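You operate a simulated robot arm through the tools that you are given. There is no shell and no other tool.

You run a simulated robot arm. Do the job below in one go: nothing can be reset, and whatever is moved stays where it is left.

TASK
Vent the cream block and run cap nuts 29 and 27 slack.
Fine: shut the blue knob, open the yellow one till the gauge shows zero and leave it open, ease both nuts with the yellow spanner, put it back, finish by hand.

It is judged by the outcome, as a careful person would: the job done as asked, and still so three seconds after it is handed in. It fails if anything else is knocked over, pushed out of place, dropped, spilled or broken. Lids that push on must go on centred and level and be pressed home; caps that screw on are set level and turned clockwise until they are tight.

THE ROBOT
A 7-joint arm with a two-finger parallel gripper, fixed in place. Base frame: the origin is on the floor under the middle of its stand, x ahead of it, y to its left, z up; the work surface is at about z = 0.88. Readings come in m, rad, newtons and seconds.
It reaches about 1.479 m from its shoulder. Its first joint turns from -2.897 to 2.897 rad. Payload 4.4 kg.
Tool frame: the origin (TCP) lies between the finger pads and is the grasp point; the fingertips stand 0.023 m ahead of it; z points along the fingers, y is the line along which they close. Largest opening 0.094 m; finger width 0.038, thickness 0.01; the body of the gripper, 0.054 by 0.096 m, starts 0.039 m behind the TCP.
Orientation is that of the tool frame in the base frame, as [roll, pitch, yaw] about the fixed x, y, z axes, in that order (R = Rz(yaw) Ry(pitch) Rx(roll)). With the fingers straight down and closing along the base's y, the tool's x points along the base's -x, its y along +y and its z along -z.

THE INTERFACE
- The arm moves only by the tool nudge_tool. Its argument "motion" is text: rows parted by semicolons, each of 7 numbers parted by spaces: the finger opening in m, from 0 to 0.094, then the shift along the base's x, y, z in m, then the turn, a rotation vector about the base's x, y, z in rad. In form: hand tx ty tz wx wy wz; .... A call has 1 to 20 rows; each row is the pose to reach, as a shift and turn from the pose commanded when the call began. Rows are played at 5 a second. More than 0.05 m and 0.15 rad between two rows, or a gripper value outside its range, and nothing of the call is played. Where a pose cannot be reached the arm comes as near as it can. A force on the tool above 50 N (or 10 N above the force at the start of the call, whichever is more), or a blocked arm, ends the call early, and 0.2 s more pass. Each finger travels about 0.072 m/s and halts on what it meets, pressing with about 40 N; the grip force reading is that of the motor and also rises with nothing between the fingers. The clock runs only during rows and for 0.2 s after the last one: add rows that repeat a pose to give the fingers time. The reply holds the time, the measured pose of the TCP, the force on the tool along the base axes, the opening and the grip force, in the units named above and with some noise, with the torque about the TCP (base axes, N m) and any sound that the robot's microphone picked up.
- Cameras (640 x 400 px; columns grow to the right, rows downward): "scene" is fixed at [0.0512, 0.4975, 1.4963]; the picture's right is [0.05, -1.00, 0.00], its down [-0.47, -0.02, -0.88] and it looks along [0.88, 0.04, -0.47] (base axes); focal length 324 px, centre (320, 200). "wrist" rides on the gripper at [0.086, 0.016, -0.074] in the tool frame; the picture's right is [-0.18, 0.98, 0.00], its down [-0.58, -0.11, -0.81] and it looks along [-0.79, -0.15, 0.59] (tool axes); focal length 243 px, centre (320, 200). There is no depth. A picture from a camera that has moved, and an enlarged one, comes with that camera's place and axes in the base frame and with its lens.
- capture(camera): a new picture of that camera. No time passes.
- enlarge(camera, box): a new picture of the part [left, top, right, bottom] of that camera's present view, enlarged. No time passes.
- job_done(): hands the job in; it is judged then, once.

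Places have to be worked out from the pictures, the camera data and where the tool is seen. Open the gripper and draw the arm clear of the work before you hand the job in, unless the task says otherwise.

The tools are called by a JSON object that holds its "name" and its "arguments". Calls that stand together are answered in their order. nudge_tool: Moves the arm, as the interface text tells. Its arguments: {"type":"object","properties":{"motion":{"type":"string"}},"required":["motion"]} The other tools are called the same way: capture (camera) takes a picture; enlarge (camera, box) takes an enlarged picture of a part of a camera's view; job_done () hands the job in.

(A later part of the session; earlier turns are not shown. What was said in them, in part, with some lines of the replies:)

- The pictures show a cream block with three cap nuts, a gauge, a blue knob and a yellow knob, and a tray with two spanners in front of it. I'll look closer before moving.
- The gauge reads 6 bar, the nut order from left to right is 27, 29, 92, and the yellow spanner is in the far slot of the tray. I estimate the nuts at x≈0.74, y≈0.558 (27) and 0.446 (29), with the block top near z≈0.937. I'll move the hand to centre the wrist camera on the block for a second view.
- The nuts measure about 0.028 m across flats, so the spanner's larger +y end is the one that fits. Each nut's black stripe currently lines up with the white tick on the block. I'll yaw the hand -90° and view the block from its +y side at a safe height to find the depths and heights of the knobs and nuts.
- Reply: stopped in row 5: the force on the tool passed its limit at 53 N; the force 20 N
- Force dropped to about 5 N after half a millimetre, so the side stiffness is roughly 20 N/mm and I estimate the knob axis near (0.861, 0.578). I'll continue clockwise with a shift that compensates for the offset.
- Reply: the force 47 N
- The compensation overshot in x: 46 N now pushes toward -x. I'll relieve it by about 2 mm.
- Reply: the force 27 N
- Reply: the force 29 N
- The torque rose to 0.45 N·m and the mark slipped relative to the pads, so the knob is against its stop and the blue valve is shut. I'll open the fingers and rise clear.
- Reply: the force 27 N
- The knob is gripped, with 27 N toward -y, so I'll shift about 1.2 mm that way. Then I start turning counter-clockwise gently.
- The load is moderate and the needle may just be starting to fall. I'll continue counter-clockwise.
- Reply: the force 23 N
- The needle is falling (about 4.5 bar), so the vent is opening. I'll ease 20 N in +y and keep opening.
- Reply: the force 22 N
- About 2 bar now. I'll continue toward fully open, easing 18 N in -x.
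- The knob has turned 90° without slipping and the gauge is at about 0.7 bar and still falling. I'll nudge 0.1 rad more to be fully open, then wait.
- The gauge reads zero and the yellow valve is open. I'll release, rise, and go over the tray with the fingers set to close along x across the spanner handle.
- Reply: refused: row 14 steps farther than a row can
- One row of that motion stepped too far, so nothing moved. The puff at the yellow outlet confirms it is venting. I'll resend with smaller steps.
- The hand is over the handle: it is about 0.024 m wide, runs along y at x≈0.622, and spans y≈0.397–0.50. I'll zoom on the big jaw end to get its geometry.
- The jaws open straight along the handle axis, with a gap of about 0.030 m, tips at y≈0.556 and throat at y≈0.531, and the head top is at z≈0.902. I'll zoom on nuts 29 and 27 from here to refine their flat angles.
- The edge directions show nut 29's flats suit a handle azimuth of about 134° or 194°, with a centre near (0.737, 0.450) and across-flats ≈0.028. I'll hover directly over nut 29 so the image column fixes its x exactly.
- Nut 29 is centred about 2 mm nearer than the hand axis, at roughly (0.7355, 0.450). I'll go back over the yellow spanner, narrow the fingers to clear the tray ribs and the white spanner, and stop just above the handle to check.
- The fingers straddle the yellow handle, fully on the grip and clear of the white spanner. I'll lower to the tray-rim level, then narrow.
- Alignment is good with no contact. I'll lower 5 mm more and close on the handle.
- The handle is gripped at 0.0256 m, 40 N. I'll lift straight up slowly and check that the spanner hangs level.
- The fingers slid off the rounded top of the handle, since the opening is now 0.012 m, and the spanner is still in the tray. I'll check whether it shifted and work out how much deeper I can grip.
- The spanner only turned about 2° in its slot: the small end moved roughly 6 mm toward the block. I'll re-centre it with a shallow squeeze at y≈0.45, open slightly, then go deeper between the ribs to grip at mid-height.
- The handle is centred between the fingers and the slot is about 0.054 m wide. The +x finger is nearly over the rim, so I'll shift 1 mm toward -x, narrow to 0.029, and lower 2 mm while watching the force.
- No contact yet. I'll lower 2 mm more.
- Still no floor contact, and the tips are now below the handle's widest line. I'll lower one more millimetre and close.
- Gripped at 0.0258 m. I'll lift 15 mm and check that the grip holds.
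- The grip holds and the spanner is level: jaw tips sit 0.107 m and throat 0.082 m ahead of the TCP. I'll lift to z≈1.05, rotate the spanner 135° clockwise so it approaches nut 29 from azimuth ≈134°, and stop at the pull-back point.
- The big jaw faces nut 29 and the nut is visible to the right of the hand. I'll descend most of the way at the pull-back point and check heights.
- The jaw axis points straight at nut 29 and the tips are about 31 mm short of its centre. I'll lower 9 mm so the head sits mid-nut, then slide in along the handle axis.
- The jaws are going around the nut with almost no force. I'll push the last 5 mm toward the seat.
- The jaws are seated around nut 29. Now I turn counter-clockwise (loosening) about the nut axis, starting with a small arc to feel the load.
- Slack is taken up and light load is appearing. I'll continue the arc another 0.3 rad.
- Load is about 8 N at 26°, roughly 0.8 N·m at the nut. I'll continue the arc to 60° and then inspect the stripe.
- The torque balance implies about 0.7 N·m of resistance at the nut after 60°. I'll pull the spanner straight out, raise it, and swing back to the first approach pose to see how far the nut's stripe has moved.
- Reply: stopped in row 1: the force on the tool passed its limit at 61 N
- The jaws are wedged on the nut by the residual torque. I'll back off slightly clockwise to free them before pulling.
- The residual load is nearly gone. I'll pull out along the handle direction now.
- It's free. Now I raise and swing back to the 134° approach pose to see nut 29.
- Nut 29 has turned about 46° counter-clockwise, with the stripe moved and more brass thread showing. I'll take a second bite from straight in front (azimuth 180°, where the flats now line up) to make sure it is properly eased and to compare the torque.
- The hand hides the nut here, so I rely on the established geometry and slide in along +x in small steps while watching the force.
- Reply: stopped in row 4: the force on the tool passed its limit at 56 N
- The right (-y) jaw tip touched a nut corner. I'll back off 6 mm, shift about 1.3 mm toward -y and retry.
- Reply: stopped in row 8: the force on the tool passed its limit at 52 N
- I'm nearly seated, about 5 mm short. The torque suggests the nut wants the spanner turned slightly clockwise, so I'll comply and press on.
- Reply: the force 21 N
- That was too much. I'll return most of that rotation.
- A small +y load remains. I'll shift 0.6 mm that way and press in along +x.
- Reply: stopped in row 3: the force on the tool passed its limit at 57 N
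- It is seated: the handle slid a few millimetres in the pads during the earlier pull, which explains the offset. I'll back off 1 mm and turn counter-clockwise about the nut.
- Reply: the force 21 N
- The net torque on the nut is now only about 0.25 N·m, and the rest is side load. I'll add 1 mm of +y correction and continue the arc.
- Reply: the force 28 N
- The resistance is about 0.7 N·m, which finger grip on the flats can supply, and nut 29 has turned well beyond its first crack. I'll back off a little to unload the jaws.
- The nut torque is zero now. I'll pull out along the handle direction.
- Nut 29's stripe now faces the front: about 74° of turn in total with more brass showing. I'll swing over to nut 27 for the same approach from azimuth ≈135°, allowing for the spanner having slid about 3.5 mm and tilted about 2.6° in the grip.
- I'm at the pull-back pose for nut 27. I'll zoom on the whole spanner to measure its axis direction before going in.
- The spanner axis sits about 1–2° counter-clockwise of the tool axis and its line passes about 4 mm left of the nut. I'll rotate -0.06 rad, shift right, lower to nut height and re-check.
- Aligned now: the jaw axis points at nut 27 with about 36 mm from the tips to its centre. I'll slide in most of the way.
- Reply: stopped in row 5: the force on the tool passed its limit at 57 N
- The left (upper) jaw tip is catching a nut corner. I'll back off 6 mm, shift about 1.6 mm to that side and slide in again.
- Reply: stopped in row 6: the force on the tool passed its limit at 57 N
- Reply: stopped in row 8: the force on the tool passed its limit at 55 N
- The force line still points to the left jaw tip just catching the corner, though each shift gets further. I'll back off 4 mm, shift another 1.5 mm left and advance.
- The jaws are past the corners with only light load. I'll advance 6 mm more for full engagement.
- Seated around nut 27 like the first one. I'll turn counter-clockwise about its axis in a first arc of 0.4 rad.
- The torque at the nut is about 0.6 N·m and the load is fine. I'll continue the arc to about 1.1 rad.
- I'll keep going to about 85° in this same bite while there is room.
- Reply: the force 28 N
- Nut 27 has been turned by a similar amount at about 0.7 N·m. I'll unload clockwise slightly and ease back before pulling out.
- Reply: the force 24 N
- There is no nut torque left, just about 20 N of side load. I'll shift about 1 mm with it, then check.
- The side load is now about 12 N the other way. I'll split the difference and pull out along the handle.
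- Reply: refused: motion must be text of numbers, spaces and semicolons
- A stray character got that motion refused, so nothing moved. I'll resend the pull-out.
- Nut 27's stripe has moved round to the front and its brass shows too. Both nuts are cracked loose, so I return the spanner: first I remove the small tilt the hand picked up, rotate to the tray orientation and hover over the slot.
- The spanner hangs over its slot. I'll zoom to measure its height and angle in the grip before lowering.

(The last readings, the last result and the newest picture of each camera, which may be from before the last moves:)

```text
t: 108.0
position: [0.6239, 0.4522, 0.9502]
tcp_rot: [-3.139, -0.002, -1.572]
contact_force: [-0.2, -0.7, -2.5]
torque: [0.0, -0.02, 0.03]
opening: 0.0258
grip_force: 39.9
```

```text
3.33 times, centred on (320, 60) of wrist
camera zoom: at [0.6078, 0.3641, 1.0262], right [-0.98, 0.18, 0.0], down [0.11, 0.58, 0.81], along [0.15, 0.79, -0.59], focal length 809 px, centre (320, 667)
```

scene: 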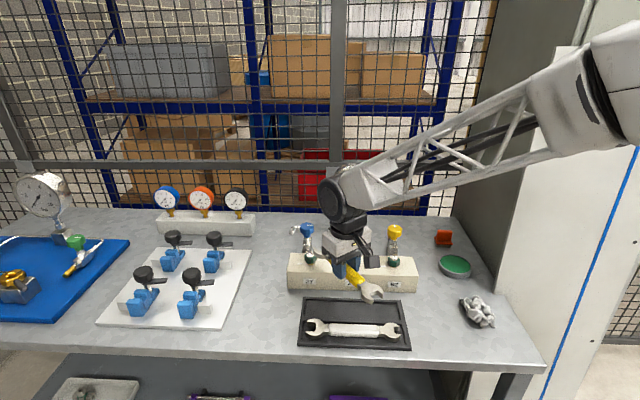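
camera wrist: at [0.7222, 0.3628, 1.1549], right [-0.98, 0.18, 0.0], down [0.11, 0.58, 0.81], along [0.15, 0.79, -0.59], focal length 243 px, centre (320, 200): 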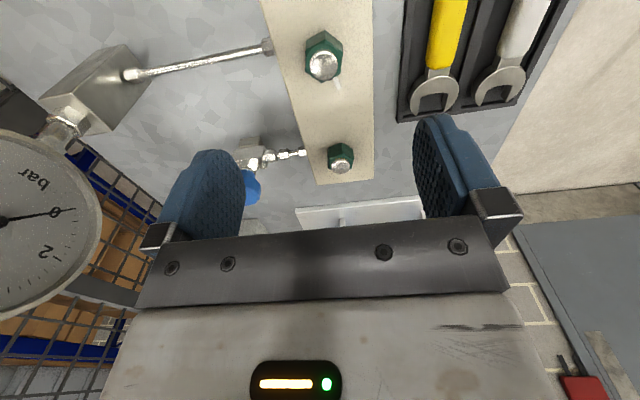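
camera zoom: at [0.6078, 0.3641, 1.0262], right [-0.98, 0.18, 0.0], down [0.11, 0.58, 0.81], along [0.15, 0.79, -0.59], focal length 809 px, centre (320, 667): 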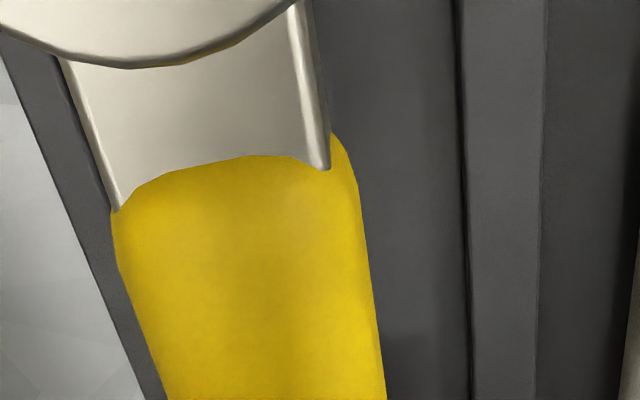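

The spanner sits within about 1 mm of its original place lengthwise, with the tail end slightly low. I'll lower into the slot in stages while watching the force.

{"name": "nudge_tool", "arguments": {"motion": "0.012 0 0.0005 -0.012 0 0 0; 0.012 0 0.0005 -0.024 0 0 0; 0.012 0 0.0005 -0.034 0 0 0; 0.012 0 0.0005 -0.034 0 0 0"}}

{"name": "enlarge", "arguments": {"camera": "scene", "box": [295, 285, 415, 345]}}

```text
t: 109.0
position: [0.6238, 0.4508, 0.9171]
tcp_rot: [3.141, -0.002, -1.572]
contact_force: [-0.5, -0.2, -2.8]
torque: [0.01, 0.0, -0.02]
opening: 0.0256
grip_force: 40.1
```

```text
5.33 times, centred on (355, 315) of scene
camera zoom: at [0.0512, 0.4975, 1.4963], right [0.05, -1.0, 0.0], down [-0.47, -0.02, -0.88], along [0.88, 0.04, -0.47], focal length 1726 px, centre (133, -413)
```

zoom: 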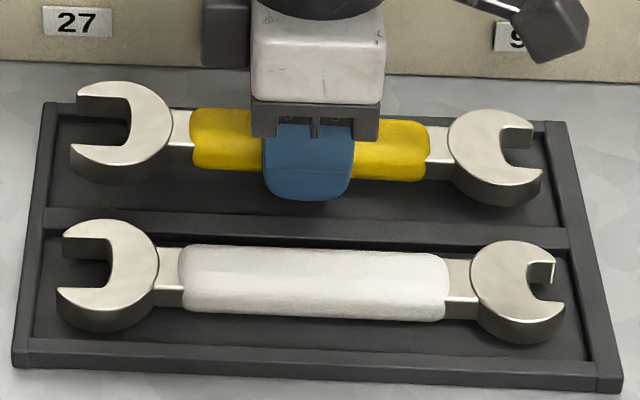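

It is aligned with the slot and still in the air. I'll lower further in small steps until it touches.

{"name": "nudge_tool", "arguments": {"motion": "0.012 0 0 -0.002 0 0 0; 0.012 0 0 -0.004 0 0 0; 0.012 0 0 -0.006 0 0 0; 0.012 0 0 -0.0075 0 0 0; 0.012 0 0 -0.0075 0 0 0"}}

{"name": "enlarge", "arguments": {"camera": "scene", "box": [295, 285, 415, 345]}}

```text
t: 110.2
position: [0.6228, 0.452, 0.9112]
tcp_rot: [-3.14, -0.002, -1.571]
contact_force: [-0.1, -0.6, -2.4]
torque: [0.01, -0.01, 0.0]
opening: 0.0255
grip_force: 39.9
```

```text
5.33 times, centred on (355, 315) of scene
camera zoom: at [0.0512, 0.4975, 1.4963], right [0.05, -1.0, 0.0], down [-0.47, -0.02, -0.88], along [0.88, 0.04, -0.47], focal length 1726 px, centre (133, -413)
```

zoom: 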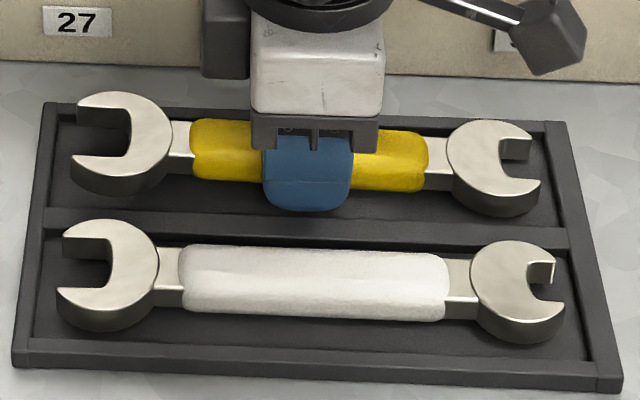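

It's still hanging free, with 2.4 N of weight. I'll go another 2.5 mm down.

{"name": "nudge_tool", "arguments": {"motion": "0.012 0 0 -0.001 0 0 0; 0.012 0 0 -0.002 0 0 0; 0.012 0 0 -0.0025 0 0 0; 0.012 0 0 -0.0025 0 0 0"}}

{"name": "enlarge", "arguments": {"camera": "scene", "box": [295, 285, 415, 345]}}

```text
t: 111.2
position: [0.6246, 0.4504, 0.9092]
tcp_rot: [-3.14, 0.001, -1.571]
contact_force: [-4.4, -1.5, 23.7]
torque: [-1.51, 0.12, -0.29]
opening: 0.026
grip_force: 39.8
```

```text
5.33 times, centred on (355, 315) of scene
camera zoom: at [0.0512, 0.4975, 1.4963], right [0.05, -1.0, 0.0], down [-0.47, -0.02, -0.88], along [0.88, 0.04, -0.47], focal length 1726 px, centre (133, -413)
```

zoom: 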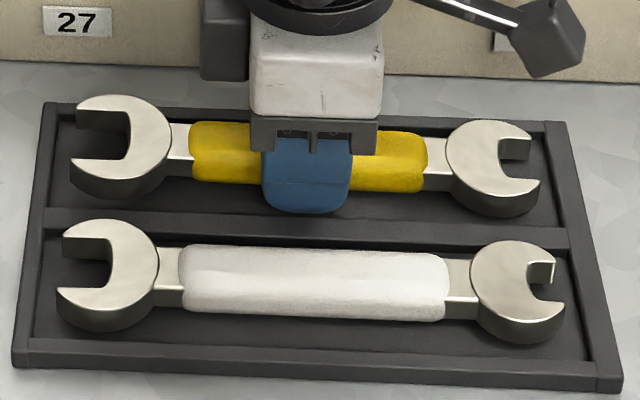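

The small end touches the slot floor. I'll ease up a fraction, open just wide enough to release within the slot, then rise.

{"name": "nudge_tool", "arguments": {"motion": "0.012 0 0 0.0008 0 0 0; 0.027 0 0 0.0008 0 0 0; 0.0295 0 0 0.0008 0 0 0; 0.0295 0 0 0.0008 0 0 0; 0.0295 0 0 0.006 0 0 0; 0.031 0 0 0.012 0 0 0; 0.04 0 0 0.022 0 0 0; 0.05 0 0 0.04 0 0 0; 0.06 0 0 0.08 0 0 0; 0.06 0 0 0.12 0 0 0"}}

{"name": "enlarge", "arguments": {"camera": "scene", "box": [295, 285, 415, 345]}}

{"name": "capture", "arguments": {"camera": "scene"}}

```text
t: 113.4
position: [0.6246, 0.4515, 1.0282]
tcp_rot: [-3.141, -0.003, -1.571]
contact_force: [-0.5, 0.1, -0.3]
torque: [0.03, -0.01, 0.01]
opening: 0.0599
grip_force: 0.1
```

```text
5.33 times, centred on (355, 315) of scene
camera zoom: at [0.0512, 0.4975, 1.4963], right [0.05, -1.0, 0.0], down [-0.47, -0.02, -0.88], along [0.88, 0.04, -0.47], focal length 1726 px, centre (133, -413)
```

zoom: 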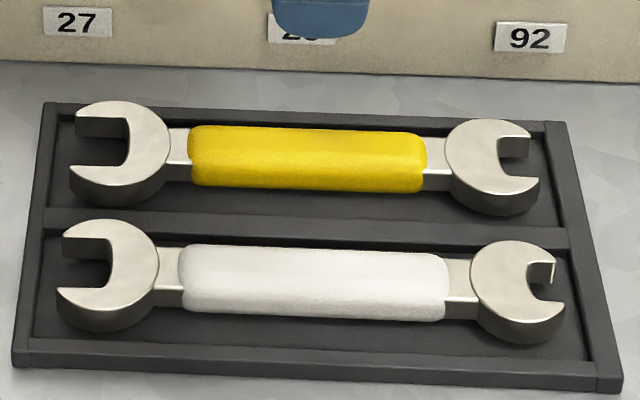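

```text
taken
```

scene: 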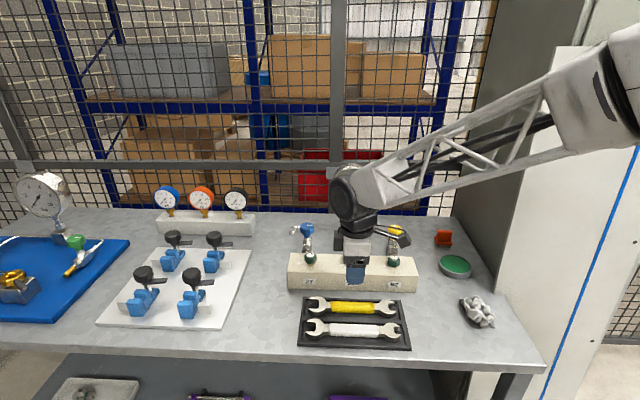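

The yellow spanner is back in its slot. Now for finishing by hand, I'll move above nut 29 and unwind the wrist clockwise so a long counter-clockwise turn is available.

{"name": "nudge_tool", "arguments": {"motion": "0.06 0 0 0.03 0 0 -0.14; 0.06 0.02 0 0.03 0 0 -0.28; 0.06 0.04 0 0.03 0 0 -0.42; 0.06 0.06 0 0.03 0 0 -0.56; 0.06 0.08 0 0.03 0 0 -0.7; 0.06 0.1 0 0.03 0 0 -0.84; 0.06 0.1116 -0.0015 0.03 0 0 -0.98; 0.06 0.1116 -0.0015 0.03 0 0 -1.12; 0.06 0.1116 -0.0015 0.03 0 0 -1.26; 0.06 0.1116 -0.0015 0.03 0 0 -1.4; 0.06 0.1116 -0.0015 0.03 0 0 -1.54; 0.06 0.1116 -0.0015 0.03 0 0 -1.68; 0.06 0.1116 -0.0015 0.03 0 0 -1.82; 0.06 0.1116 -0.0015 0.03 0 0 -1.96; 0.06 0.1116 -0.0015 0.03 0 0 -2.1; 0.06 0.1116 -0.0015 0.03 0 0 -2.24; 0.06 0.1116 -0.0015 0.03 0 0 -2.38; 0.06 0.1116 -0.0015 0.03 0 0 -2.52; 0.06 0.1116 -0.0015 0.03 0 0 -2.66; 0.06 0.1116 -0.0015 0.03 0 0 -2.8"}}

{"name": "nudge_tool", "arguments": {"motion": "0.06 0 0 0 0 0 -0.14; 0.06 0 0 0 0 0 -0.28; 0.06 0 0 0 0 0 -0.376; 0.06 0 0 0 0 0 -0.376"}}

{"name": "enlarge", "arguments": {"camera": "wrist", "box": [240, 0, 400, 110]}}

{"name": "enlarge", "arguments": {"camera": "scene", "box": [300, 200, 410, 280]}}

```text
t: 117.6
position: [0.7354, 0.4492, 1.0571]
tcp_rot: [3.141, -0.003, 1.91]
contact_force: [-0.1, 0.2, -0.3]
torque: [-0.01, 0.01, -0.03]
opening: 0.0597
grip_force: 0.1
```

```text
t: 118.6
position: [0.7356, 0.449, 1.0576]
tcp_rot: [-3.141, -0.002, 1.535]
contact_force: [-0.1, -0.6, 0.3]
torque: [-0.02, 0.0, -0.03]
opening: 0.0601
grip_force: 0.0
```

```text
3.64 times, centred on (320, 55) of wrist
camera zoom: at [0.7551, 0.5342, 1.1326], right [0.98, -0.22, 0.0], down [-0.13, -0.58, 0.81], along [-0.18, -0.79, -0.59], focal length 882 px, centre (320, 727)
```

zoom: 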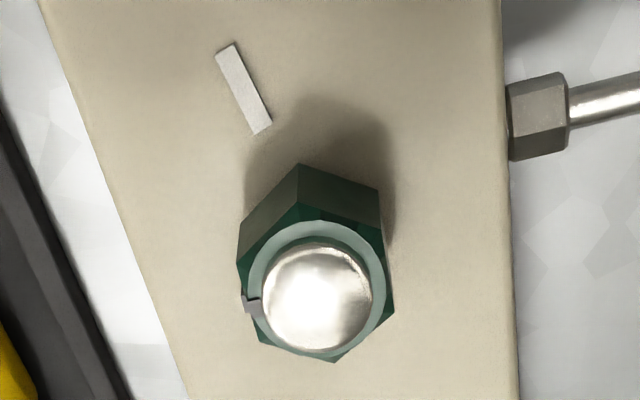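

```text
5.00 times, centred on (355, 240) of scene
camera zoom: at [0.0512, 0.4975, 1.4963], right [0.05, -1.0, 0.0], down [-0.47, -0.02, -0.88], along [0.88, 0.04, -0.47], focal length 1618 px, centre (145, 0)
```

zoom: 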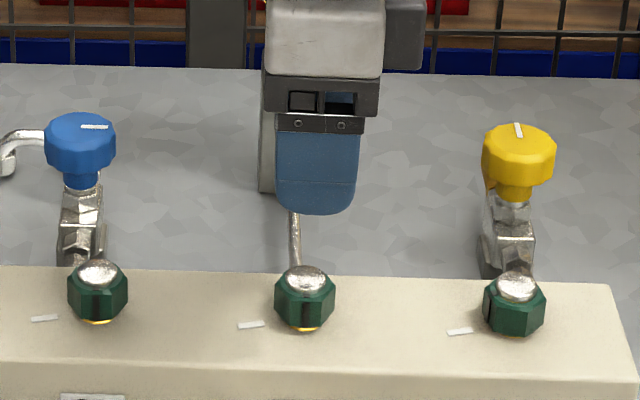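

The flats are square to the fingers, since the stripe face points along the closing line, and the nut is centred within 1 mm. I'll descend with the tips just above the block and close on the flats.

{"name": "nudge_tool", "arguments": {"motion": "0.06 -0.0008 0 -0.03 0 0 0; 0.06 -0.0008 0 -0.06 0 0 0; 0.06 -0.0008 0 -0.08 0 0 0; 0.06 -0.0008 0 -0.0905 0 0 0; 0.045 -0.0008 0 -0.0905 0 0 0; 0.03 -0.0008 0 -0.0905 0 0 0; 0.02 -0.0008 0 -0.0905 0 0 0; 0.02 -0.0008 0 -0.0905 0 0 0"}}

{"name": "enlarge", "arguments": {"camera": "scene", "box": [320, 220, 380, 270]}}

{"name": "enlarge", "arguments": {"camera": "wrist", "box": [220, 80, 420, 220]}}

```text
t: 120.4
position: [0.7349, 0.4479, 0.9668]
tcp_rot: [3.141, -0.001, 1.535]
contact_force: [11.5, 0.0, -5.4]
torque: [0.38, -0.1, 0.32]
opening: 0.0286
grip_force: 44.8
```

```text
8.00 times, centred on (350, 245) of scene
camera zoom: at [0.0512, 0.4975, 1.4963], right [0.05, -1.0, 0.0], down [-0.47, -0.02, -0.88], along [0.88, 0.04, -0.47], focal length 2589 px, centre (80, -160)
```

zoom: 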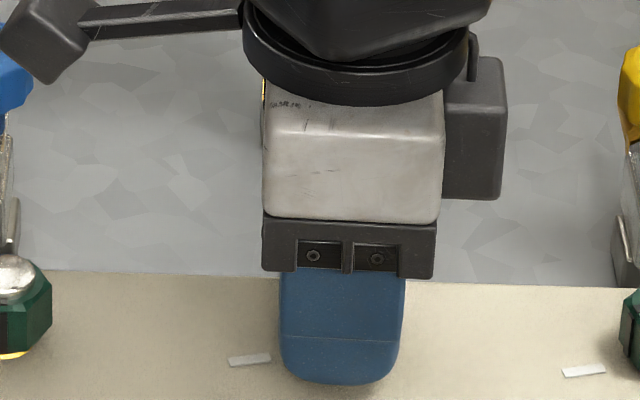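

```text
2.86 times, centred on (320, 150) of wrist
camera zoom: at [0.7544, 0.534, 1.0423], right [0.98, -0.22, 0.0], down [-0.13, -0.58, 0.81], along [-0.18, -0.79, -0.59], focal length 693 px, centre (320, 343)
```

zoom: 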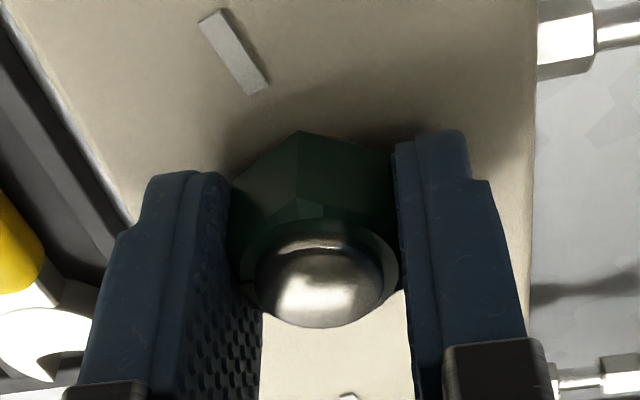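

The nut is gripped at 0.0286 m across flats. I'll turn counter-clockwise with a small x easing, in a first step of 0.5 rad.

{"name": "nudge_tool", "arguments": {"motion": "0.02 0.0005 0 0 0 0 0.1; 0.02 0.0005 0 0 0 0 0.2; 0.02 0.0005 0 0.0001 0 0 0.3; 0.02 0.0005 0 0.0001 0 0 0.4; 0.02 0.0005 0 0.0001 0 0 0.5; 0.02 0.0005 0 0.0001 0 0 0.5"}}

{"name": "enlarge", "arguments": {"camera": "wrist", "box": [220, 80, 420, 220]}}

```text
t: 121.8
position: [0.7349, 0.4502, 0.9674]
tcp_rot: [3.141, -0.002, 2.036]
contact_force: [-3.7, -2.3, 2.9]
torque: [-0.28, -0.16, 0.03]
opening: 0.0278
grip_force: 44.5
```

```text
2.86 times, centred on (320, 150) of wrist
camera zoom: at [0.7111, 0.533, 1.0423], right [0.96, 0.28, 0.0], down [0.17, -0.57, 0.81], along [0.22, -0.77, -0.59], focal length 693 px, centre (320, 343)
```

zoom: 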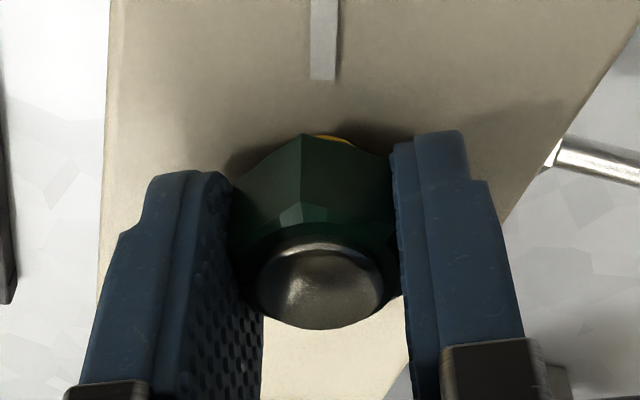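

The nut turns with the hand almost freely (0.03 N·m). I'll continue counter-clockwise through the rest of the wrist range with a slight rise for the thread.

{"name": "nudge_tool", "arguments": {"motion": "0.02 0 0 0.0001 0 0 0.13; 0.02 0 0 0.0001 0 0 0.26; 0.02 0 0 0.0002 0 0 0.39; 0.02 0 0 0.0002 0 0 0.52; 0.02 0 0 0.0003 0 0 0.65; 0.02 0 0 0.0003 0 0 0.78; 0.02 0 0 0.0003 0 0 0.91; 0.02 0 0 0.0004 0 0 1.04; 0.02 0 0 0.0004 0 0 1.17; 0.02 0 0 0.0004 0 0 1.3; 0.02 0 0 0.0004 0 0 1.3"}}

```text
t: 124.2
position: [0.7362, 0.4503, 0.9683]
tcp_rot: [3.141, -0.001, -2.944]
contact_force: [20.7, 37.0, -16.8]
torque: [0.27, -0.43, 0.0]
opening: 0.028
grip_force: 45.2
```

The side load has built to about 42 N. I'll shift with it and lower slightly before continuing.

{"name": "nudge_tool", "arguments": {"motion": "0.02 0.0006 0.001 -0.0005 0 0 0; 0.02 0.0009 0.0015 -0.0006 0 0 0; 0.02 0.0009 0.0015 -0.0006 0 0 0"}}

```text
t: 125.0
position: [0.7361, 0.4499, 0.968]
tcp_rot: [-3.141, -0.004, -2.948]
contact_force: [-31.6, -13.5, 9.2]
torque: [0.15, 0.41, 0.0]
opening: 0.028
grip_force: 45.1
```

Overshot a little, so I'll come back half a millimetre.

{"name": "nudge_tool", "arguments": {"motion": "0.02 -0.0005 -0.0004 0.0002 0 0 0; 0.02 -0.0005 -0.0004 0.0002 0 0 0"}}

```text
t: 125.6
position: [0.7359, 0.4499, 0.9674]
tcp_rot: [3.142, -0.002, -2.949]
contact_force: [-20.6, -17.9, 6.4]
torque: [-0.17, 1.12, -0.02]
opening: 0.0276
grip_force: 45.4
```

I'll ease a bit more while turning on another 0.5 rad.

{"name": "nudge_tool", "arguments": {"motion": "0.02 -0.0004 -0.0003 0.0001 0 0 0.1; 0.02 -0.0004 -0.0003 0.0001 0 0 0.2; 0.02 -0.0004 -0.0003 0.0001 0 0 0.3; 0.02 -0.0004 -0.0003 0.0001 0 0 0.4; 0.02 -0.0004 -0.0003 0.0001 0 0 0.5; 0.02 -0.0004 -0.0003 0.0001 0 0 0.5"}}

```text
t: 127.0
position: [0.7353, 0.4499, 0.9675]
tcp_rot: [-3.142, -0.002, -2.447]
contact_force: [2.6, -7.2, -8.7]
torque: [0.88, -0.96, 0.02]
opening: 0.0282
grip_force: 44.8
```

Loads are low. I'll continue to the end of this stroke.

{"name": "nudge_tool", "arguments": {"motion": "0.02 0 0 0 0 0 0.12; 0.02 0 0 0 0 0 0.24; 0.02 0 0 0 0 0 0.36; 0.02 0 0 0 0 0 0.48; 0.02 0 0 0 0 0 0.6; 0.02 0 0 0 0 0 0.72; 0.02 0 0 0 0 0 0.84; 0.02 0 0 0 0 0 0.94; 0.02 0 0 0 0 0 0.94"}}

{"name": "enlarge", "arguments": {"camera": "wrist", "box": [220, 80, 420, 220]}}

```text
t: 129.0
position: [0.7348, 0.4506, 0.9673]
tcp_rot: [-3.141, -0.002, -1.507]
contact_force: [-14.7, 4.5, 3.3]
torque: [-0.01, 0.48, -0.01]
opening: 0.0303
grip_force: 44.6
```

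```text
2.86 times, centred on (320, 150) of wrist
camera zoom: at [0.7246, 0.3625, 1.0424], right [-0.99, 0.12, 0.0], down [0.07, 0.59, 0.81], along [0.1, 0.8, -0.59], focal length 693 px, centre (320, 343)
```

zoom: 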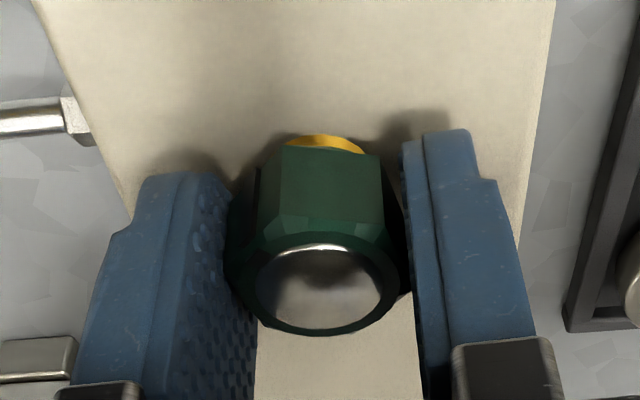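

The opening grew to 0.030 m and the nut now sits with its corners toward the pads, so the hand slipped past it near the end. I'll release, rise and look at the stripe and thread.

{"name": "nudge_tool", "arguments": {"motion": "0.045 0 0 0 0 0 0; 0.06 0 0 0 0 0 0; 0.06 0 0 0 0 0 0; 0.06 0 0 0.04 0 0 0; 0.06 0 0 0.08 0 0 0; 0.06 0 0 0.09 0 0 0; 0.06 0 0 0.09 0 0 0"}}

{"name": "enlarge", "arguments": {"camera": "wrist", "box": [240, 0, 400, 110]}}

{"name": "enlarge", "arguments": {"camera": "scene", "box": [336, 240, 376, 270]}}

{"name": "enlarge", "arguments": {"camera": "scene", "box": [290, 240, 410, 275]}}

```text
t: 130.6
position: [0.7347, 0.4503, 1.0581]
tcp_rot: [3.14, -0.002, -1.506]
contact_force: [0.2, 0.8, 0.3]
torque: [0.0, 0.04, 0.01]
opening: 0.0599
grip_force: 0.1
```

```text
3.64 times, centred on (320, 55) of wrist
camera zoom: at [0.7244, 0.3628, 1.1324], right [-0.99, 0.12, 0.0], down [0.07, 0.59, 0.81], along [0.1, 0.8, -0.59], focal length 882 px, centre (320, 727)
```

zoom: 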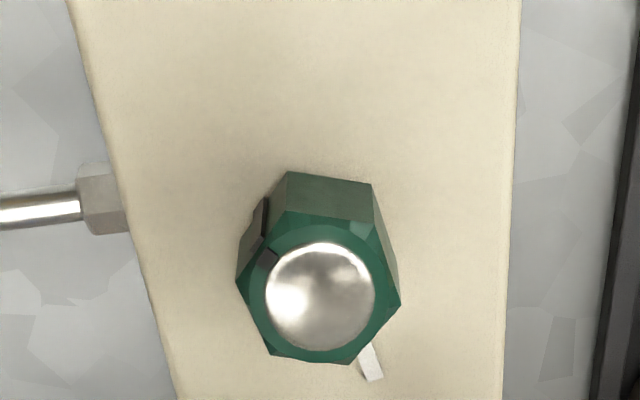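

```text
13.33 times, centred on (356, 255) of scene
camera zoom: at [0.0512, 0.4975, 1.4963], right [0.05, -1.0, 0.0], down [-0.47, -0.02, -0.88], along [0.88, 0.04, -0.47], focal length 4315 px, centre (-160, -533)
```

zoom: 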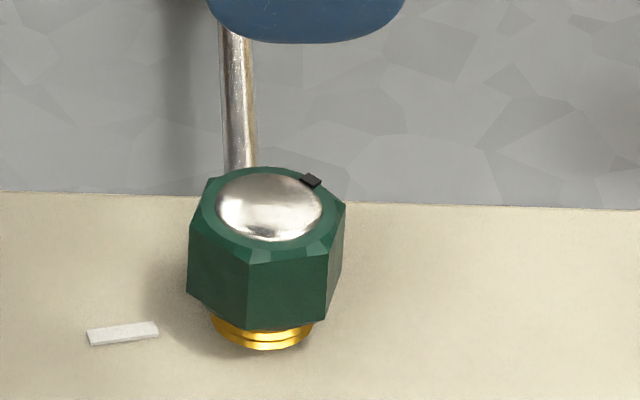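

```text
5.33 times, centred on (350, 258) of scene
camera zoom: at [0.0512, 0.4975, 1.4963], right [0.05, -1.0, 0.0], down [-0.47, -0.02, -0.88], along [0.88, 0.04, -0.47], focal length 1726 px, centre (160, -107)
```

zoom: 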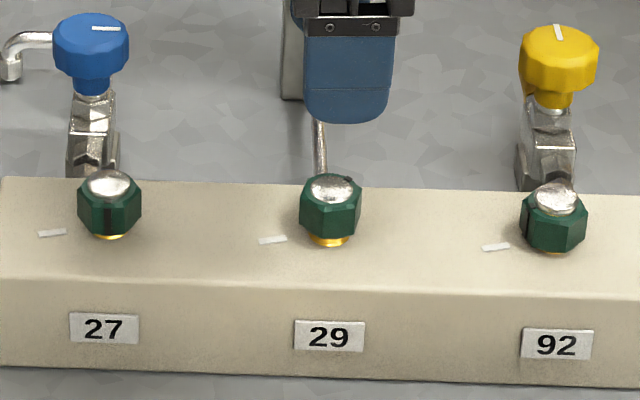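

Nut 29 has risen visibly: several brass threads show and the stripe has gone 219° from its start. I'll take another grip at its new flats to see whether it still turns or has reached the end of its travel. First I unwind the wrist.

{"name": "nudge_tool", "arguments": {"motion": "0.06 0 0 0 0 0 -0.14; 0.06 0 0 0 0 0 -0.28; 0.06 0 0 0 0 0 -0.42; 0.06 0 0 0 0 0 -0.56; 0.06 0 0 0 0 0 -0.7; 0.06 0 0 0 0 0 -0.84; 0.06 0 0 0 0 0 -0.98; 0.06 0 0 0 0 0 -1.12; 0.06 0 0 0 0 0 -1.26; 0.06 0 0 0 0 0 -1.4; 0.06 0 0 0 0 0 -1.54; 0.06 0 0 0 0 0 -1.68; 0.06 0 0 0 0 0 -1.82; 0.06 0 0 0 0 0 -1.96; 0.06 0 0 0 0 0 -2.1; 0.06 0 0 0 0 0 -2.24; 0.06 0 0 0 0 0 -2.38; 0.06 0 0 0 0 0 -2.52; 0.06 0 0 0 0 0 -2.66; 0.06 0 0 0 0 0 -2.8"}}

{"name": "enlarge", "arguments": {"camera": "wrist", "box": [240, 0, 400, 110]}}

```text
t: 134.8
position: [0.7357, 0.4485, 1.0567]
tcp_rot: [-3.141, -0.002, 1.974]
contact_force: [-0.4, -0.5, -0.3]
torque: [0.01, 0.02, -0.02]
opening: 0.0601
grip_force: 0.1
```

```text
3.64 times, centred on (320, 55) of wrist
camera zoom: at [0.7166, 0.5353, 1.1322], right [0.98, 0.22, 0.0], down [0.13, -0.58, 0.81], along [0.17, -0.79, -0.59], focal length 882 px, centre (320, 727)
```

zoom: 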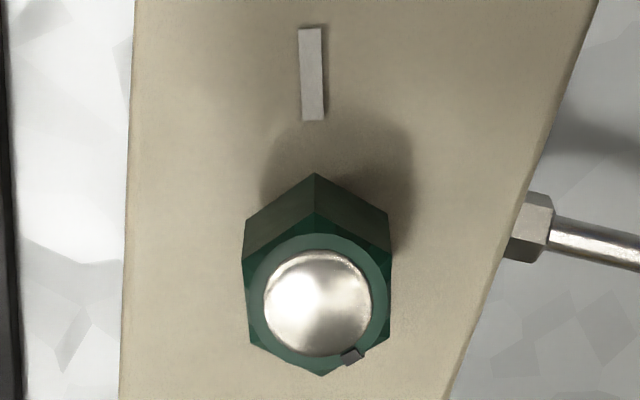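

The flats are about 10° clockwise of the fingers, so I'll rotate -0.18 rad, descend slightly higher than before since the nut has risen, and grip.

{"name": "nudge_tool", "arguments": {"motion": "0.06 0 0 -0.03 0 0 -0.1; 0.06 0 0 -0.06 0 0 -0.184; 0.06 0 0 -0.08 0 0 -0.184; 0.06 0 0 -0.088 0 0 -0.184; 0.045 0 0 -0.088 0 0 -0.184; 0.03 0 0 -0.088 0 0 -0.184; 0.02 0 0 -0.088 0 0 -0.184; 0.02 0 0 -0.088 0 0 -0.184"}}

{"name": "enlarge", "arguments": {"camera": "wrist", "box": [220, 80, 420, 220]}}

```text
t: 136.6
position: [0.7351, 0.4507, 0.9711]
tcp_rot: [3.14, -0.001, 1.792]
contact_force: [0.6, 2.5, -2.8]
torque: [0.29, -0.19, -0.02]
opening: 0.0281
grip_force: 45.0
```

```text
2.86 times, centred on (320, 150) of wrist
camera zoom: at [0.732, 0.5374, 1.0448], right [1.0, 0.04, 0.0], down [0.02, -0.59, 0.81], along [0.03, -0.8, -0.59], focal length 693 px, centre (320, 343)
```

zoom: 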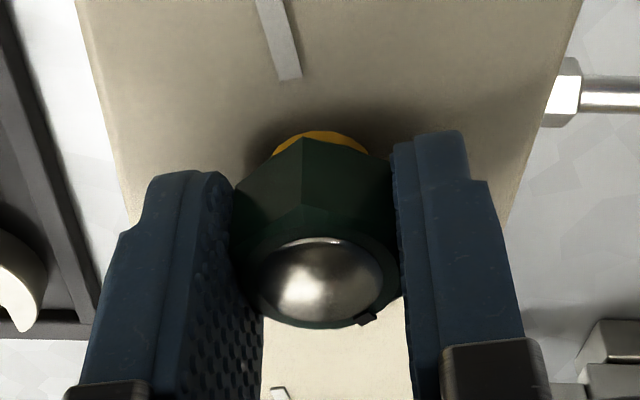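

Good square grip at 0.0281 m with negligible side load. I'll turn counter-clockwise 0.6 rad and see whether the nut follows.

{"name": "nudge_tool", "arguments": {"motion": "0.02 0 0 0.0001 0 0 0.1; 0.02 0 0 0.0001 0 0 0.2; 0.02 0 0 0.0002 0 0 0.3; 0.02 0 0 0.0002 0 0 0.4; 0.02 0 0 0.0003 0 0 0.5; 0.02 0 0 0.0003 0 0 0.6; 0.02 0 0 0.0003 0 0 0.6"}}

{"name": "enlarge", "arguments": {"camera": "wrist", "box": [220, 80, 420, 220]}}

```text
t: 138.2
position: [0.7354, 0.4496, 0.9689]
tcp_rot: [-3.141, -0.002, 2.396]
contact_force: [-19.9, -13.0, -0.2]
torque: [0.13, -0.18, -0.02]
opening: 0.0324
grip_force: 44.4
```

```text
2.86 times, centred on (320, 150) of wrist
camera zoom: at [0.6831, 0.5197, 1.0441], right [0.8, 0.6, 0.0], down [0.35, -0.48, 0.81], along [0.48, -0.65, -0.59], focal length 693 px, centre (320, 343)
```

zoom: 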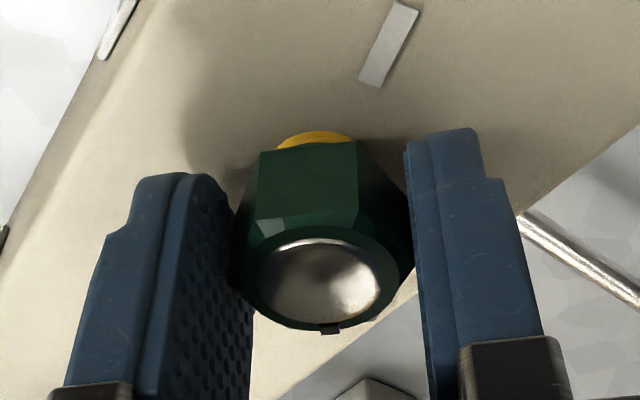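

The nut no longer follows and the fingers slipped round to its corners, so nut 29 has reached the end of its thread travel after running freely: it is slack. I'll release it, rise, and move over to nut 27.

{"name": "nudge_tool", "arguments": {"motion": "0.045 0 0 0 0 0 0; 0.06 0 0 0 0 0 0; 0.06 0 0 0 0 0 0; 0.06 0 0 0.045 0 0 0; 0.06 0 0 0.088 0 0 -0.1; 0.06 0 0.03 0.088 0 0 -0.22; 0.06 0 0.06 0.088 0 0 -0.34; 0.06 -0.0005 0.085 0.088 0 0 -0.46; 0.06 -0.0008 0.11 0.088 0 0 -0.58; 0.06 -0.0008 0.11 0.088 0 0 -0.7; 0.06 -0.0008 0.11 0.088 0 0 -0.7"}}

{"name": "enlarge", "arguments": {"camera": "wrist", "box": [240, 0, 400, 110]}}

{"name": "enlarge", "arguments": {"camera": "scene", "box": [290, 240, 410, 275]}}

```text
t: 140.6
position: [0.7347, 0.5604, 1.058]
tcp_rot: [-3.141, -0.002, 1.692]
contact_force: [0.4, 0.4, 0.6]
torque: [0.01, -0.03, -0.02]
opening: 0.0601
grip_force: 0.1
```

```text
3.64 times, centred on (320, 55) of wrist
camera zoom: at [0.7405, 0.6473, 1.1331], right [1.0, -0.06, 0.0], down [-0.04, -0.59, 0.81], along [-0.05, -0.8, -0.59], focal length 882 px, centre (320, 727)
```

zoom: 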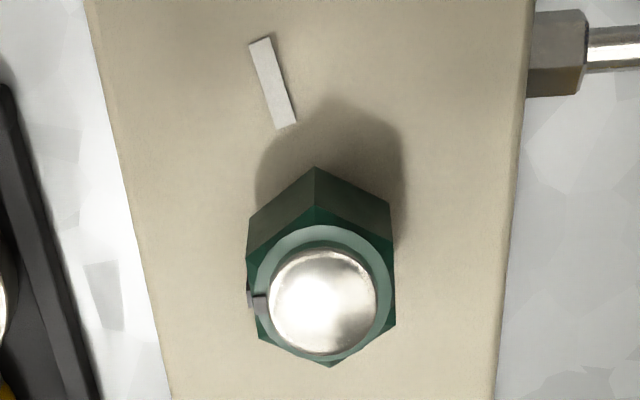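

```text
5.33 times, centred on (350, 258) of scene
camera zoom: at [0.0512, 0.4975, 1.4963], right [0.05, -1.0, 0.0], down [-0.47, -0.02, -0.88], along [0.88, 0.04, -0.47], focal length 1726 px, centre (160, -107)
```

zoom: 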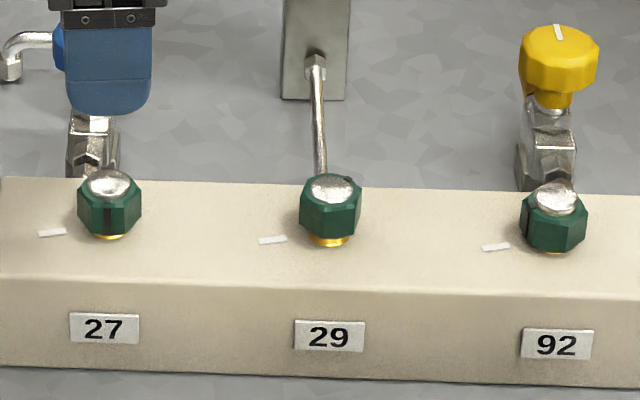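

Nut 27 is centred, with its flats about 12° clockwise of the fingers. I'll rotate -0.215 rad, descend and grip.

{"name": "nudge_tool", "arguments": {"motion": "0.06 -0.0005 0 -0.03 0 0 -0.1; 0.06 -0.0005 0 -0.06 0 0 -0.215; 0.06 -0.0005 0 -0.08 0 0 -0.215; 0.06 -0.0005 0 -0.091 0 0 -0.215; 0.045 -0.0005 0 -0.091 0 0 -0.215; 0.03 -0.0005 0 -0.091 0 0 -0.215; 0.02 -0.0005 0 -0.091 0 0 -0.215; 0.02 -0.0005 0 -0.091 0 0 -0.215"}}

{"name": "enlarge", "arguments": {"camera": "wrist", "box": [220, 80, 420, 220]}}

```text
t: 142.4
position: [0.7343, 0.5604, 0.968]
tcp_rot: [3.14, 0.0, 1.477]
contact_force: [26.8, 4.0, -6.5]
torque: [0.76, 0.12, 0.27]
opening: 0.0297
grip_force: 45.6
```

```text
2.86 times, centred on (320, 150) of wrist
camera zoom: at [0.7594, 0.6433, 1.0422], right [0.96, -0.28, 0.0], down [-0.16, -0.57, 0.81], along [-0.22, -0.77, -0.59], focal length 693 px, centre (320, 343)
```

zoom: 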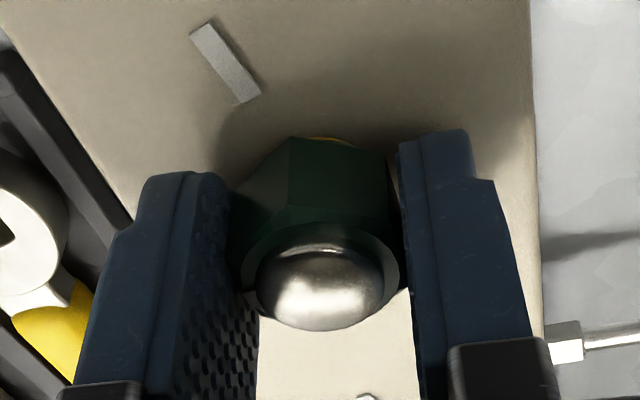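

The opening (0.0297 m) and the corner position show I'm still a few degrees off the flats. I'll turn the hand slightly clockwise to seat square.

{"name": "nudge_tool", "arguments": {"motion": "0.034 0.0005 0 0 0 0 0; 0.04 0.0008 0 0 0 0 -0.05; 0.04 0.0008 0 0 0 0 -0.1; 0.025 0.0008 0 0 0 0 -0.1; 0.02 0.0008 0 0 0 0 -0.1; 0.02 0.0008 0 0 0 0 -0.1"}}

{"name": "enlarge", "arguments": {"camera": "wrist", "box": [220, 80, 420, 220]}}

```text
t: 143.8
position: [0.7348, 0.5599, 0.9674]
tcp_rot: [-3.141, -0.001, 1.376]
contact_force: [4.1, 0.8, -0.9]
torque: [-0.34, -0.28, 0.02]
opening: 0.0307
grip_force: 45.2
```

```text
2.86 times, centred on (320, 150) of wrist
camera zoom: at [0.7678, 0.6409, 1.0419], right [0.93, -0.37, 0.0], down [-0.22, -0.55, 0.81], along [-0.3, -0.75, -0.59], focal length 693 px, centre (320, 343)
```

zoom: 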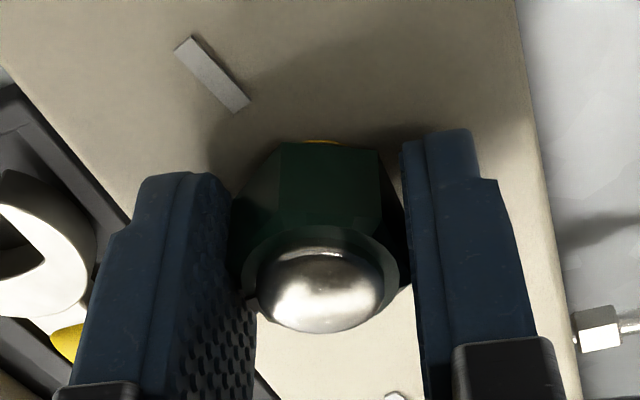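

Wrong way: the flats align at about yaw 1.56. I'll open slightly, turn back counter-clockwise 0.185 rad and close again.

{"name": "nudge_tool", "arguments": {"motion": "0.036 0 0 0 0 0 0; 0.04 0 0 0 0 0 0.09; 0.04 0 0 0 0 0 0.185; 0.025 0 0 0 0 0 0.185; 0.02 0 0 0 0 0 0.185; 0.02 0 0 0 0 0 0.185"}}

{"name": "enlarge", "arguments": {"camera": "wrist", "box": [220, 80, 420, 220]}}

```text
t: 145.2
position: [0.7354, 0.5599, 0.9664]
tcp_rot: [3.14, -0.002, 1.563]
contact_force: [-1.8, 0.2, 0.7]
torque: [-0.03, -0.05, 0.24]
opening: 0.0285
grip_force: 45.1
```

```text
2.86 times, centred on (320, 150) of wrist
camera zoom: at [0.7522, 0.6456, 1.0416], right [0.98, -0.19, 0.0], down [-0.11, -0.58, 0.81], along [-0.16, -0.79, -0.59], focal length 693 px, centre (320, 343)
```

zoom: 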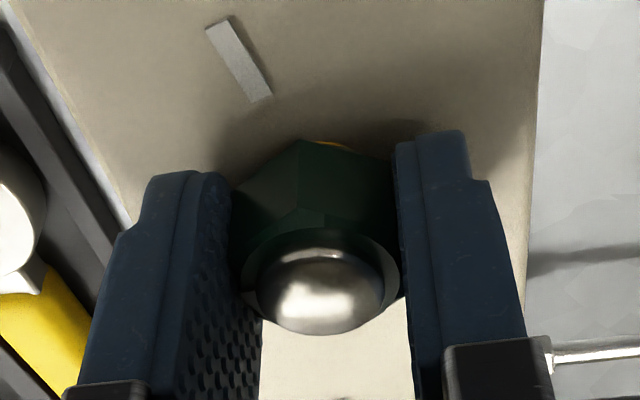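

Square grip at 0.0285 m with low load. I'll turn counter-clockwise in steps.

{"name": "nudge_tool", "arguments": {"motion": "0.02 0 0 0 0 0 0.1; 0.02 0 0 0 0 0 0.2; 0.02 0 0 0.0001 0 0 0.3; 0.02 0 0 0.0001 0 0 0.4; 0.02 0 0 0.0001 0 0 0.5; 0.02 0 0 0.0002 0 0 0.6; 0.02 0 0 0.0002 0 0 0.6"}}

{"name": "enlarge", "arguments": {"camera": "wrist", "box": [220, 80, 420, 220]}}

```text
t: 146.8
position: [0.7339, 0.5604, 0.9652]
tcp_rot: [-3.14, 0.0, 2.162]
contact_force: [-3.7, -6.5, -2.0]
torque: [-0.21, -0.27, 0.02]
opening: 0.0277
grip_force: 44.8
```

```text
2.86 times, centred on (320, 150) of wrist
camera zoom: at [0.7003, 0.64, 1.0416], right [0.92, 0.4, 0.0], down [0.24, -0.54, 0.81], along [0.32, -0.74, -0.59], focal length 693 px, centre (320, 343)
```

zoom: 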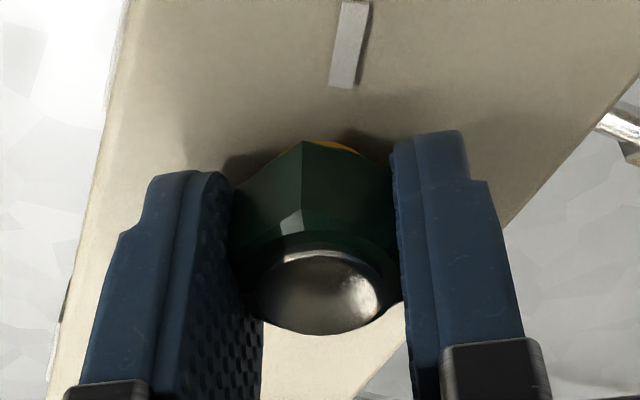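

It follows freely. I'll continue another 0.7 rad.

{"name": "nudge_tool", "arguments": {"motion": "0.02 -0.0001 -0.0002 0 0 0 0.1; 0.02 -0.0001 -0.0002 0.0001 0 0 0.2; 0.02 -0.0001 -0.0002 0.0001 0 0 0.3; 0.02 -0.0001 -0.0002 0.0001 0 0 0.4; 0.02 -0.0001 -0.0002 0.0002 0 0 0.5; 0.02 -0.0001 -0.0002 0.0002 0 0 0.6; 0.02 -0.0001 -0.0002 0.0002 0 0 0.7; 0.02 -0.0001 -0.0002 0.0002 0 0 0.7"}}

```text
t: 148.6
position: [0.7345, 0.5603, 0.9677]
tcp_rot: [-3.14, -0.001, 2.863]
contact_force: [-8.4, -15.0, -5.7]
torque: [-0.1, -0.74, -0.02]
opening: 0.0281
grip_force: 45.2
```

Still free, with loads of about 17 N sideways. I'll ease slightly and turn another 0.7 rad.

{"name": "nudge_tool", "arguments": {"motion": "0.02 -0.0002 -0.0004 0 0 0 0.1; 0.02 -0.0002 -0.0004 0 0 0 0.2; 0.02 -0.0002 -0.0004 0 0 0 0.3; 0.02 -0.0002 -0.0004 0 0 0 0.4; 0.02 -0.0002 -0.0004 0 0 0 0.5; 0.02 -0.0002 -0.0004 0 0 0 0.6; 0.02 -0.0002 -0.0004 0 0 0 0.7; 0.02 -0.0002 -0.0004 0 0 0 0.7"}}

{"name": "enlarge", "arguments": {"camera": "wrist", "box": [220, 80, 420, 220]}}

```text
t: 150.4
position: [0.7354, 0.5585, 0.9674]
tcp_rot: [-3.139, -0.001, -2.719]
contact_force: [5.7, 7.2, -14.7]
torque: [0.62, -1.09, -0.02]
opening: 0.0278
grip_force: 45.2
```

```text
2.86 times, centred on (320, 150) of wrist
camera zoom: at [0.6495, 0.5384, 1.0416], right [-0.23, 0.97, 0.0], down [0.58, 0.14, 0.81], along [0.78, 0.19, -0.59], focal length 693 px, centre (320, 343)
```

zoom: 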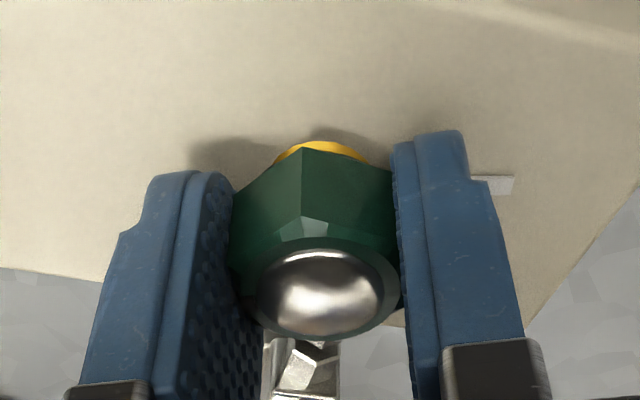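

The nut is following well and more thread shows. I'll continue another 0.5 rad and check for the end of travel.

{"name": "nudge_tool", "arguments": {"motion": "0.02 0.0001 0.0002 -0.0003 0 0 0.1; 0.02 0.0001 0.0002 -0.0003 0 0 0.2; 0.02 0.0001 0.0002 -0.0003 0 0 0.3; 0.02 0.0001 0.0002 -0.0003 0 0 0.4; 0.02 0.0001 0.0002 -0.0003 0 0 0.5; 0.02 0.0001 0.0002 -0.0003 0 0 0.5"}}

{"name": "enlarge", "arguments": {"camera": "wrist", "box": [220, 80, 420, 220]}}

```text
t: 151.8
position: [0.7357, 0.5591, 0.9666]
tcp_rot: [-3.142, -0.001, -2.22]
contact_force: [0.6, -5.6, -4.0]
torque: [0.21, 0.46, -0.45]
opening: 0.0297
grip_force: 45.0
```

```text
2.86 times, centred on (320, 150) of wrist
camera zoom: at [0.6697, 0.4996, 1.0419], right [-0.67, 0.74, 0.0], down [0.44, 0.4, 0.81], along [0.6, 0.54, -0.59], focal length 693 px, centre (320, 343)
```

zoom: 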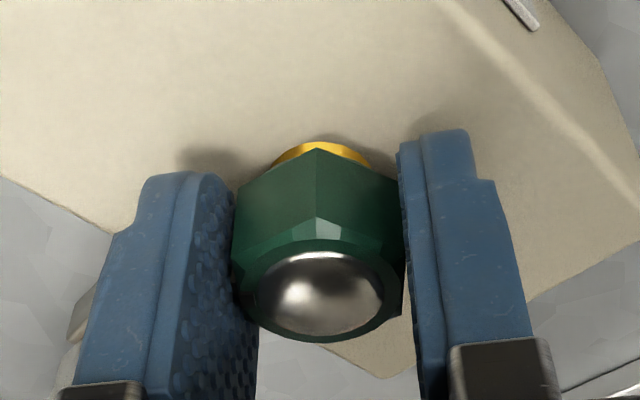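

Torque rose to 0.45 N·m and the nut stopped following after about 208° total, the same end of travel as nut 29. So nut 27 is slack too. I'll open the fingers and rise clear.

{"name": "nudge_tool", "arguments": {"motion": "0.045 0 0 0 0 0 0; 0.06 0 0 0 0 0 0; 0.06 0 0 0 0 0 0; 0.06 0 0 0.045 0 0 0; 0.06 0 0 0.09 0 0 0; 0.06 0 0 0.13 0 0 0; 0.06 -0.03 0 0.17 0 0 0; 0.07 -0.07 0 0.2 0 0 0; 0.08 -0.11 0 0.22 0 0 0; 0.094 -0.15 0 0.24 0 0 0; 0.094 -0.19 0.02 0.25 0 0 0; 0.094 -0.22 0.05 0.25 0 0 0; 0.094 -0.25 0.08 0.25 0 0 0"}}

{"name": "capture", "arguments": {"camera": "scene"}}

{"name": "enlarge", "arguments": {"camera": "scene", "box": [290, 210, 410, 280]}}

{"name": "enlarge", "arguments": {"camera": "scene", "box": [330, 160, 380, 210]}}

```text
t: 154.6
position: [0.4849, 0.6397, 1.2166]
tcp_rot: [3.141, 0.0, -2.22]
contact_force: [-0.7, -0.1, -0.3]
torque: [-0.03, -0.02, -0.03]
opening: 0.0941
grip_force: 0.0
```

```text
taken
```

scene: 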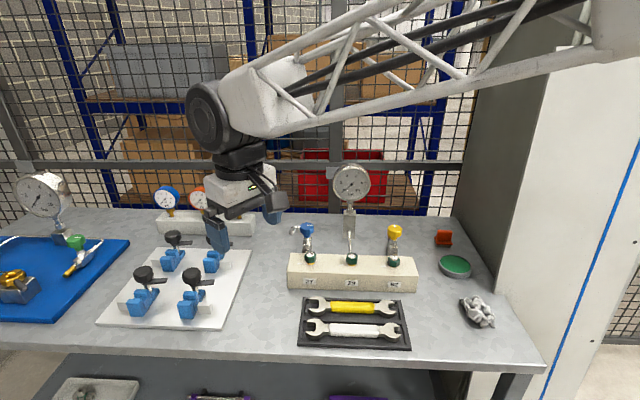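

```text
5.33 times, centred on (350, 245) of scene
camera zoom: at [0.0512, 0.4975, 1.4963], right [0.05, -1.0, 0.0], down [-0.47, -0.02, -0.88], along [0.88, 0.04, -0.47], focal length 1726 px, centre (160, -40)
```

zoom: 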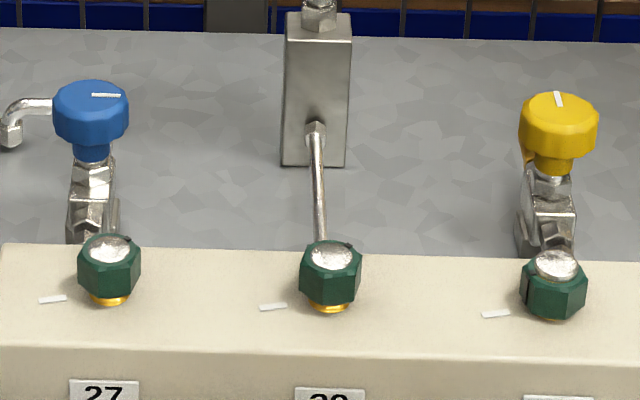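

```text
8.00 times, centred on (355, 185) of scene
camera zoom: at [0.0512, 0.4975, 1.4963], right [0.05, -1.0, 0.0], down [-0.47, -0.02, -0.88], along [0.88, 0.04, -0.47], focal length 2589 px, centre (40, 320)
```

zoom: 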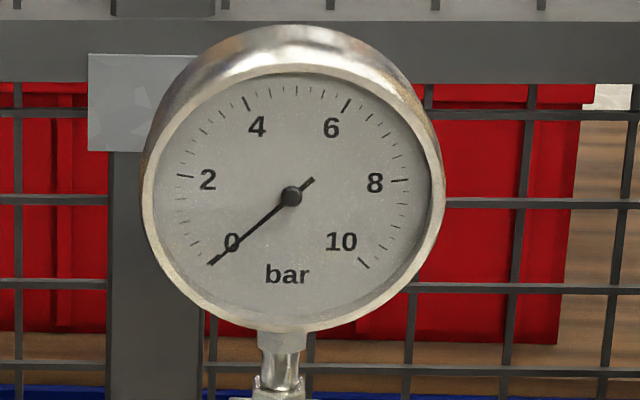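

The gauge is at zero, blue is shut, yellow is open, and nuts 27 and 29 stand equally high on bright thread, while 92 is untouched with its stripe on its tick. One last look at the spanner and the surroundings before handing in.

{"name": "enlarge", "arguments": {"camera": "scene", "box": [295, 290, 415, 355]}}

{"name": "enlarge", "arguments": {"camera": "scene", "box": [90, 180, 290, 330]}}

```text
5.33 times, centred on (355, 322) of scene
camera zoom: at [0.0512, 0.4975, 1.4963], right [0.05, -1.0, 0.0], down [-0.47, -0.02, -0.88], along [0.88, 0.04, -0.47], focal length 1726 px, centre (133, -453)
```

zoom: 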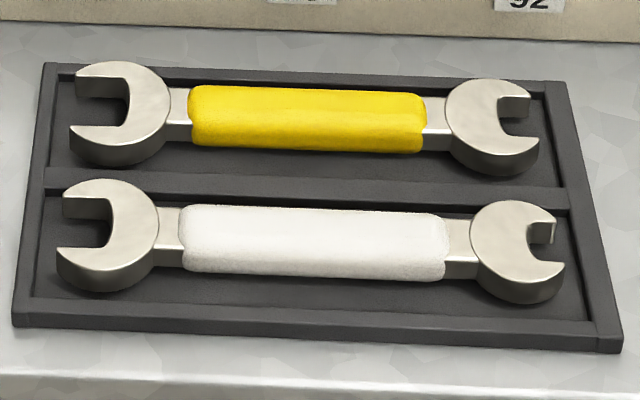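

```text
2.67 times, centred on (190, 255) of scene
camera zoom: at [0.0512, 0.4975, 1.4963], right [0.05, -1.0, 0.0], down [-0.47, -0.02, -0.88], along [0.88, 0.04, -0.47], focal length 863 px, centre (667, 53)
```

zoom: 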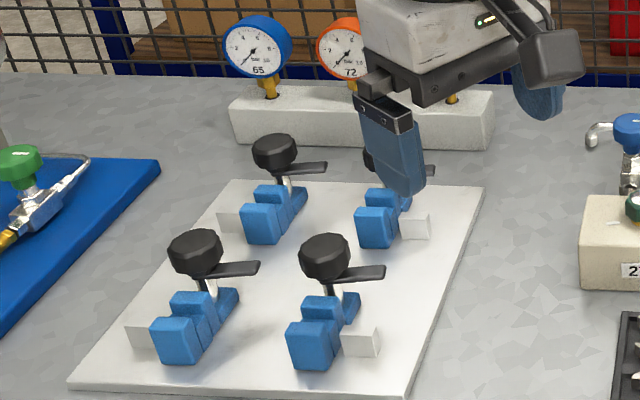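

The yellow spanner lies flat in its slot, nothing else has moved, and the hand is open and clear above the bench. I'm handing the job in.

{"name": "job_done", "arguments": {}}

```text
The job is handed in.
```

The cream block is vented and cap nuts 29 and 27 are run slack. I've handed the job in.

- **Valves and gauge:** the blue knob is shut against its stop. The yellow knob is open and left open, and the gauge reads zero.
- **Nuts 29 and 27:** I cracked both loose with the yellow spanner, then turned them by hand until they stopped. Each ended about 208° counter-clockwise from where it started, with bright thread showing. Nut 92 was not touched.
- **Spanner:** the yellow spanner is back flat in its own slot in the tray. On the first try at picking it up, the fingers slid off the handle. It shifted a few millimetres inside its slot but never left it.
- **Rest of the bench:** nothing else looks moved, and the gripper is open and clear of the work.
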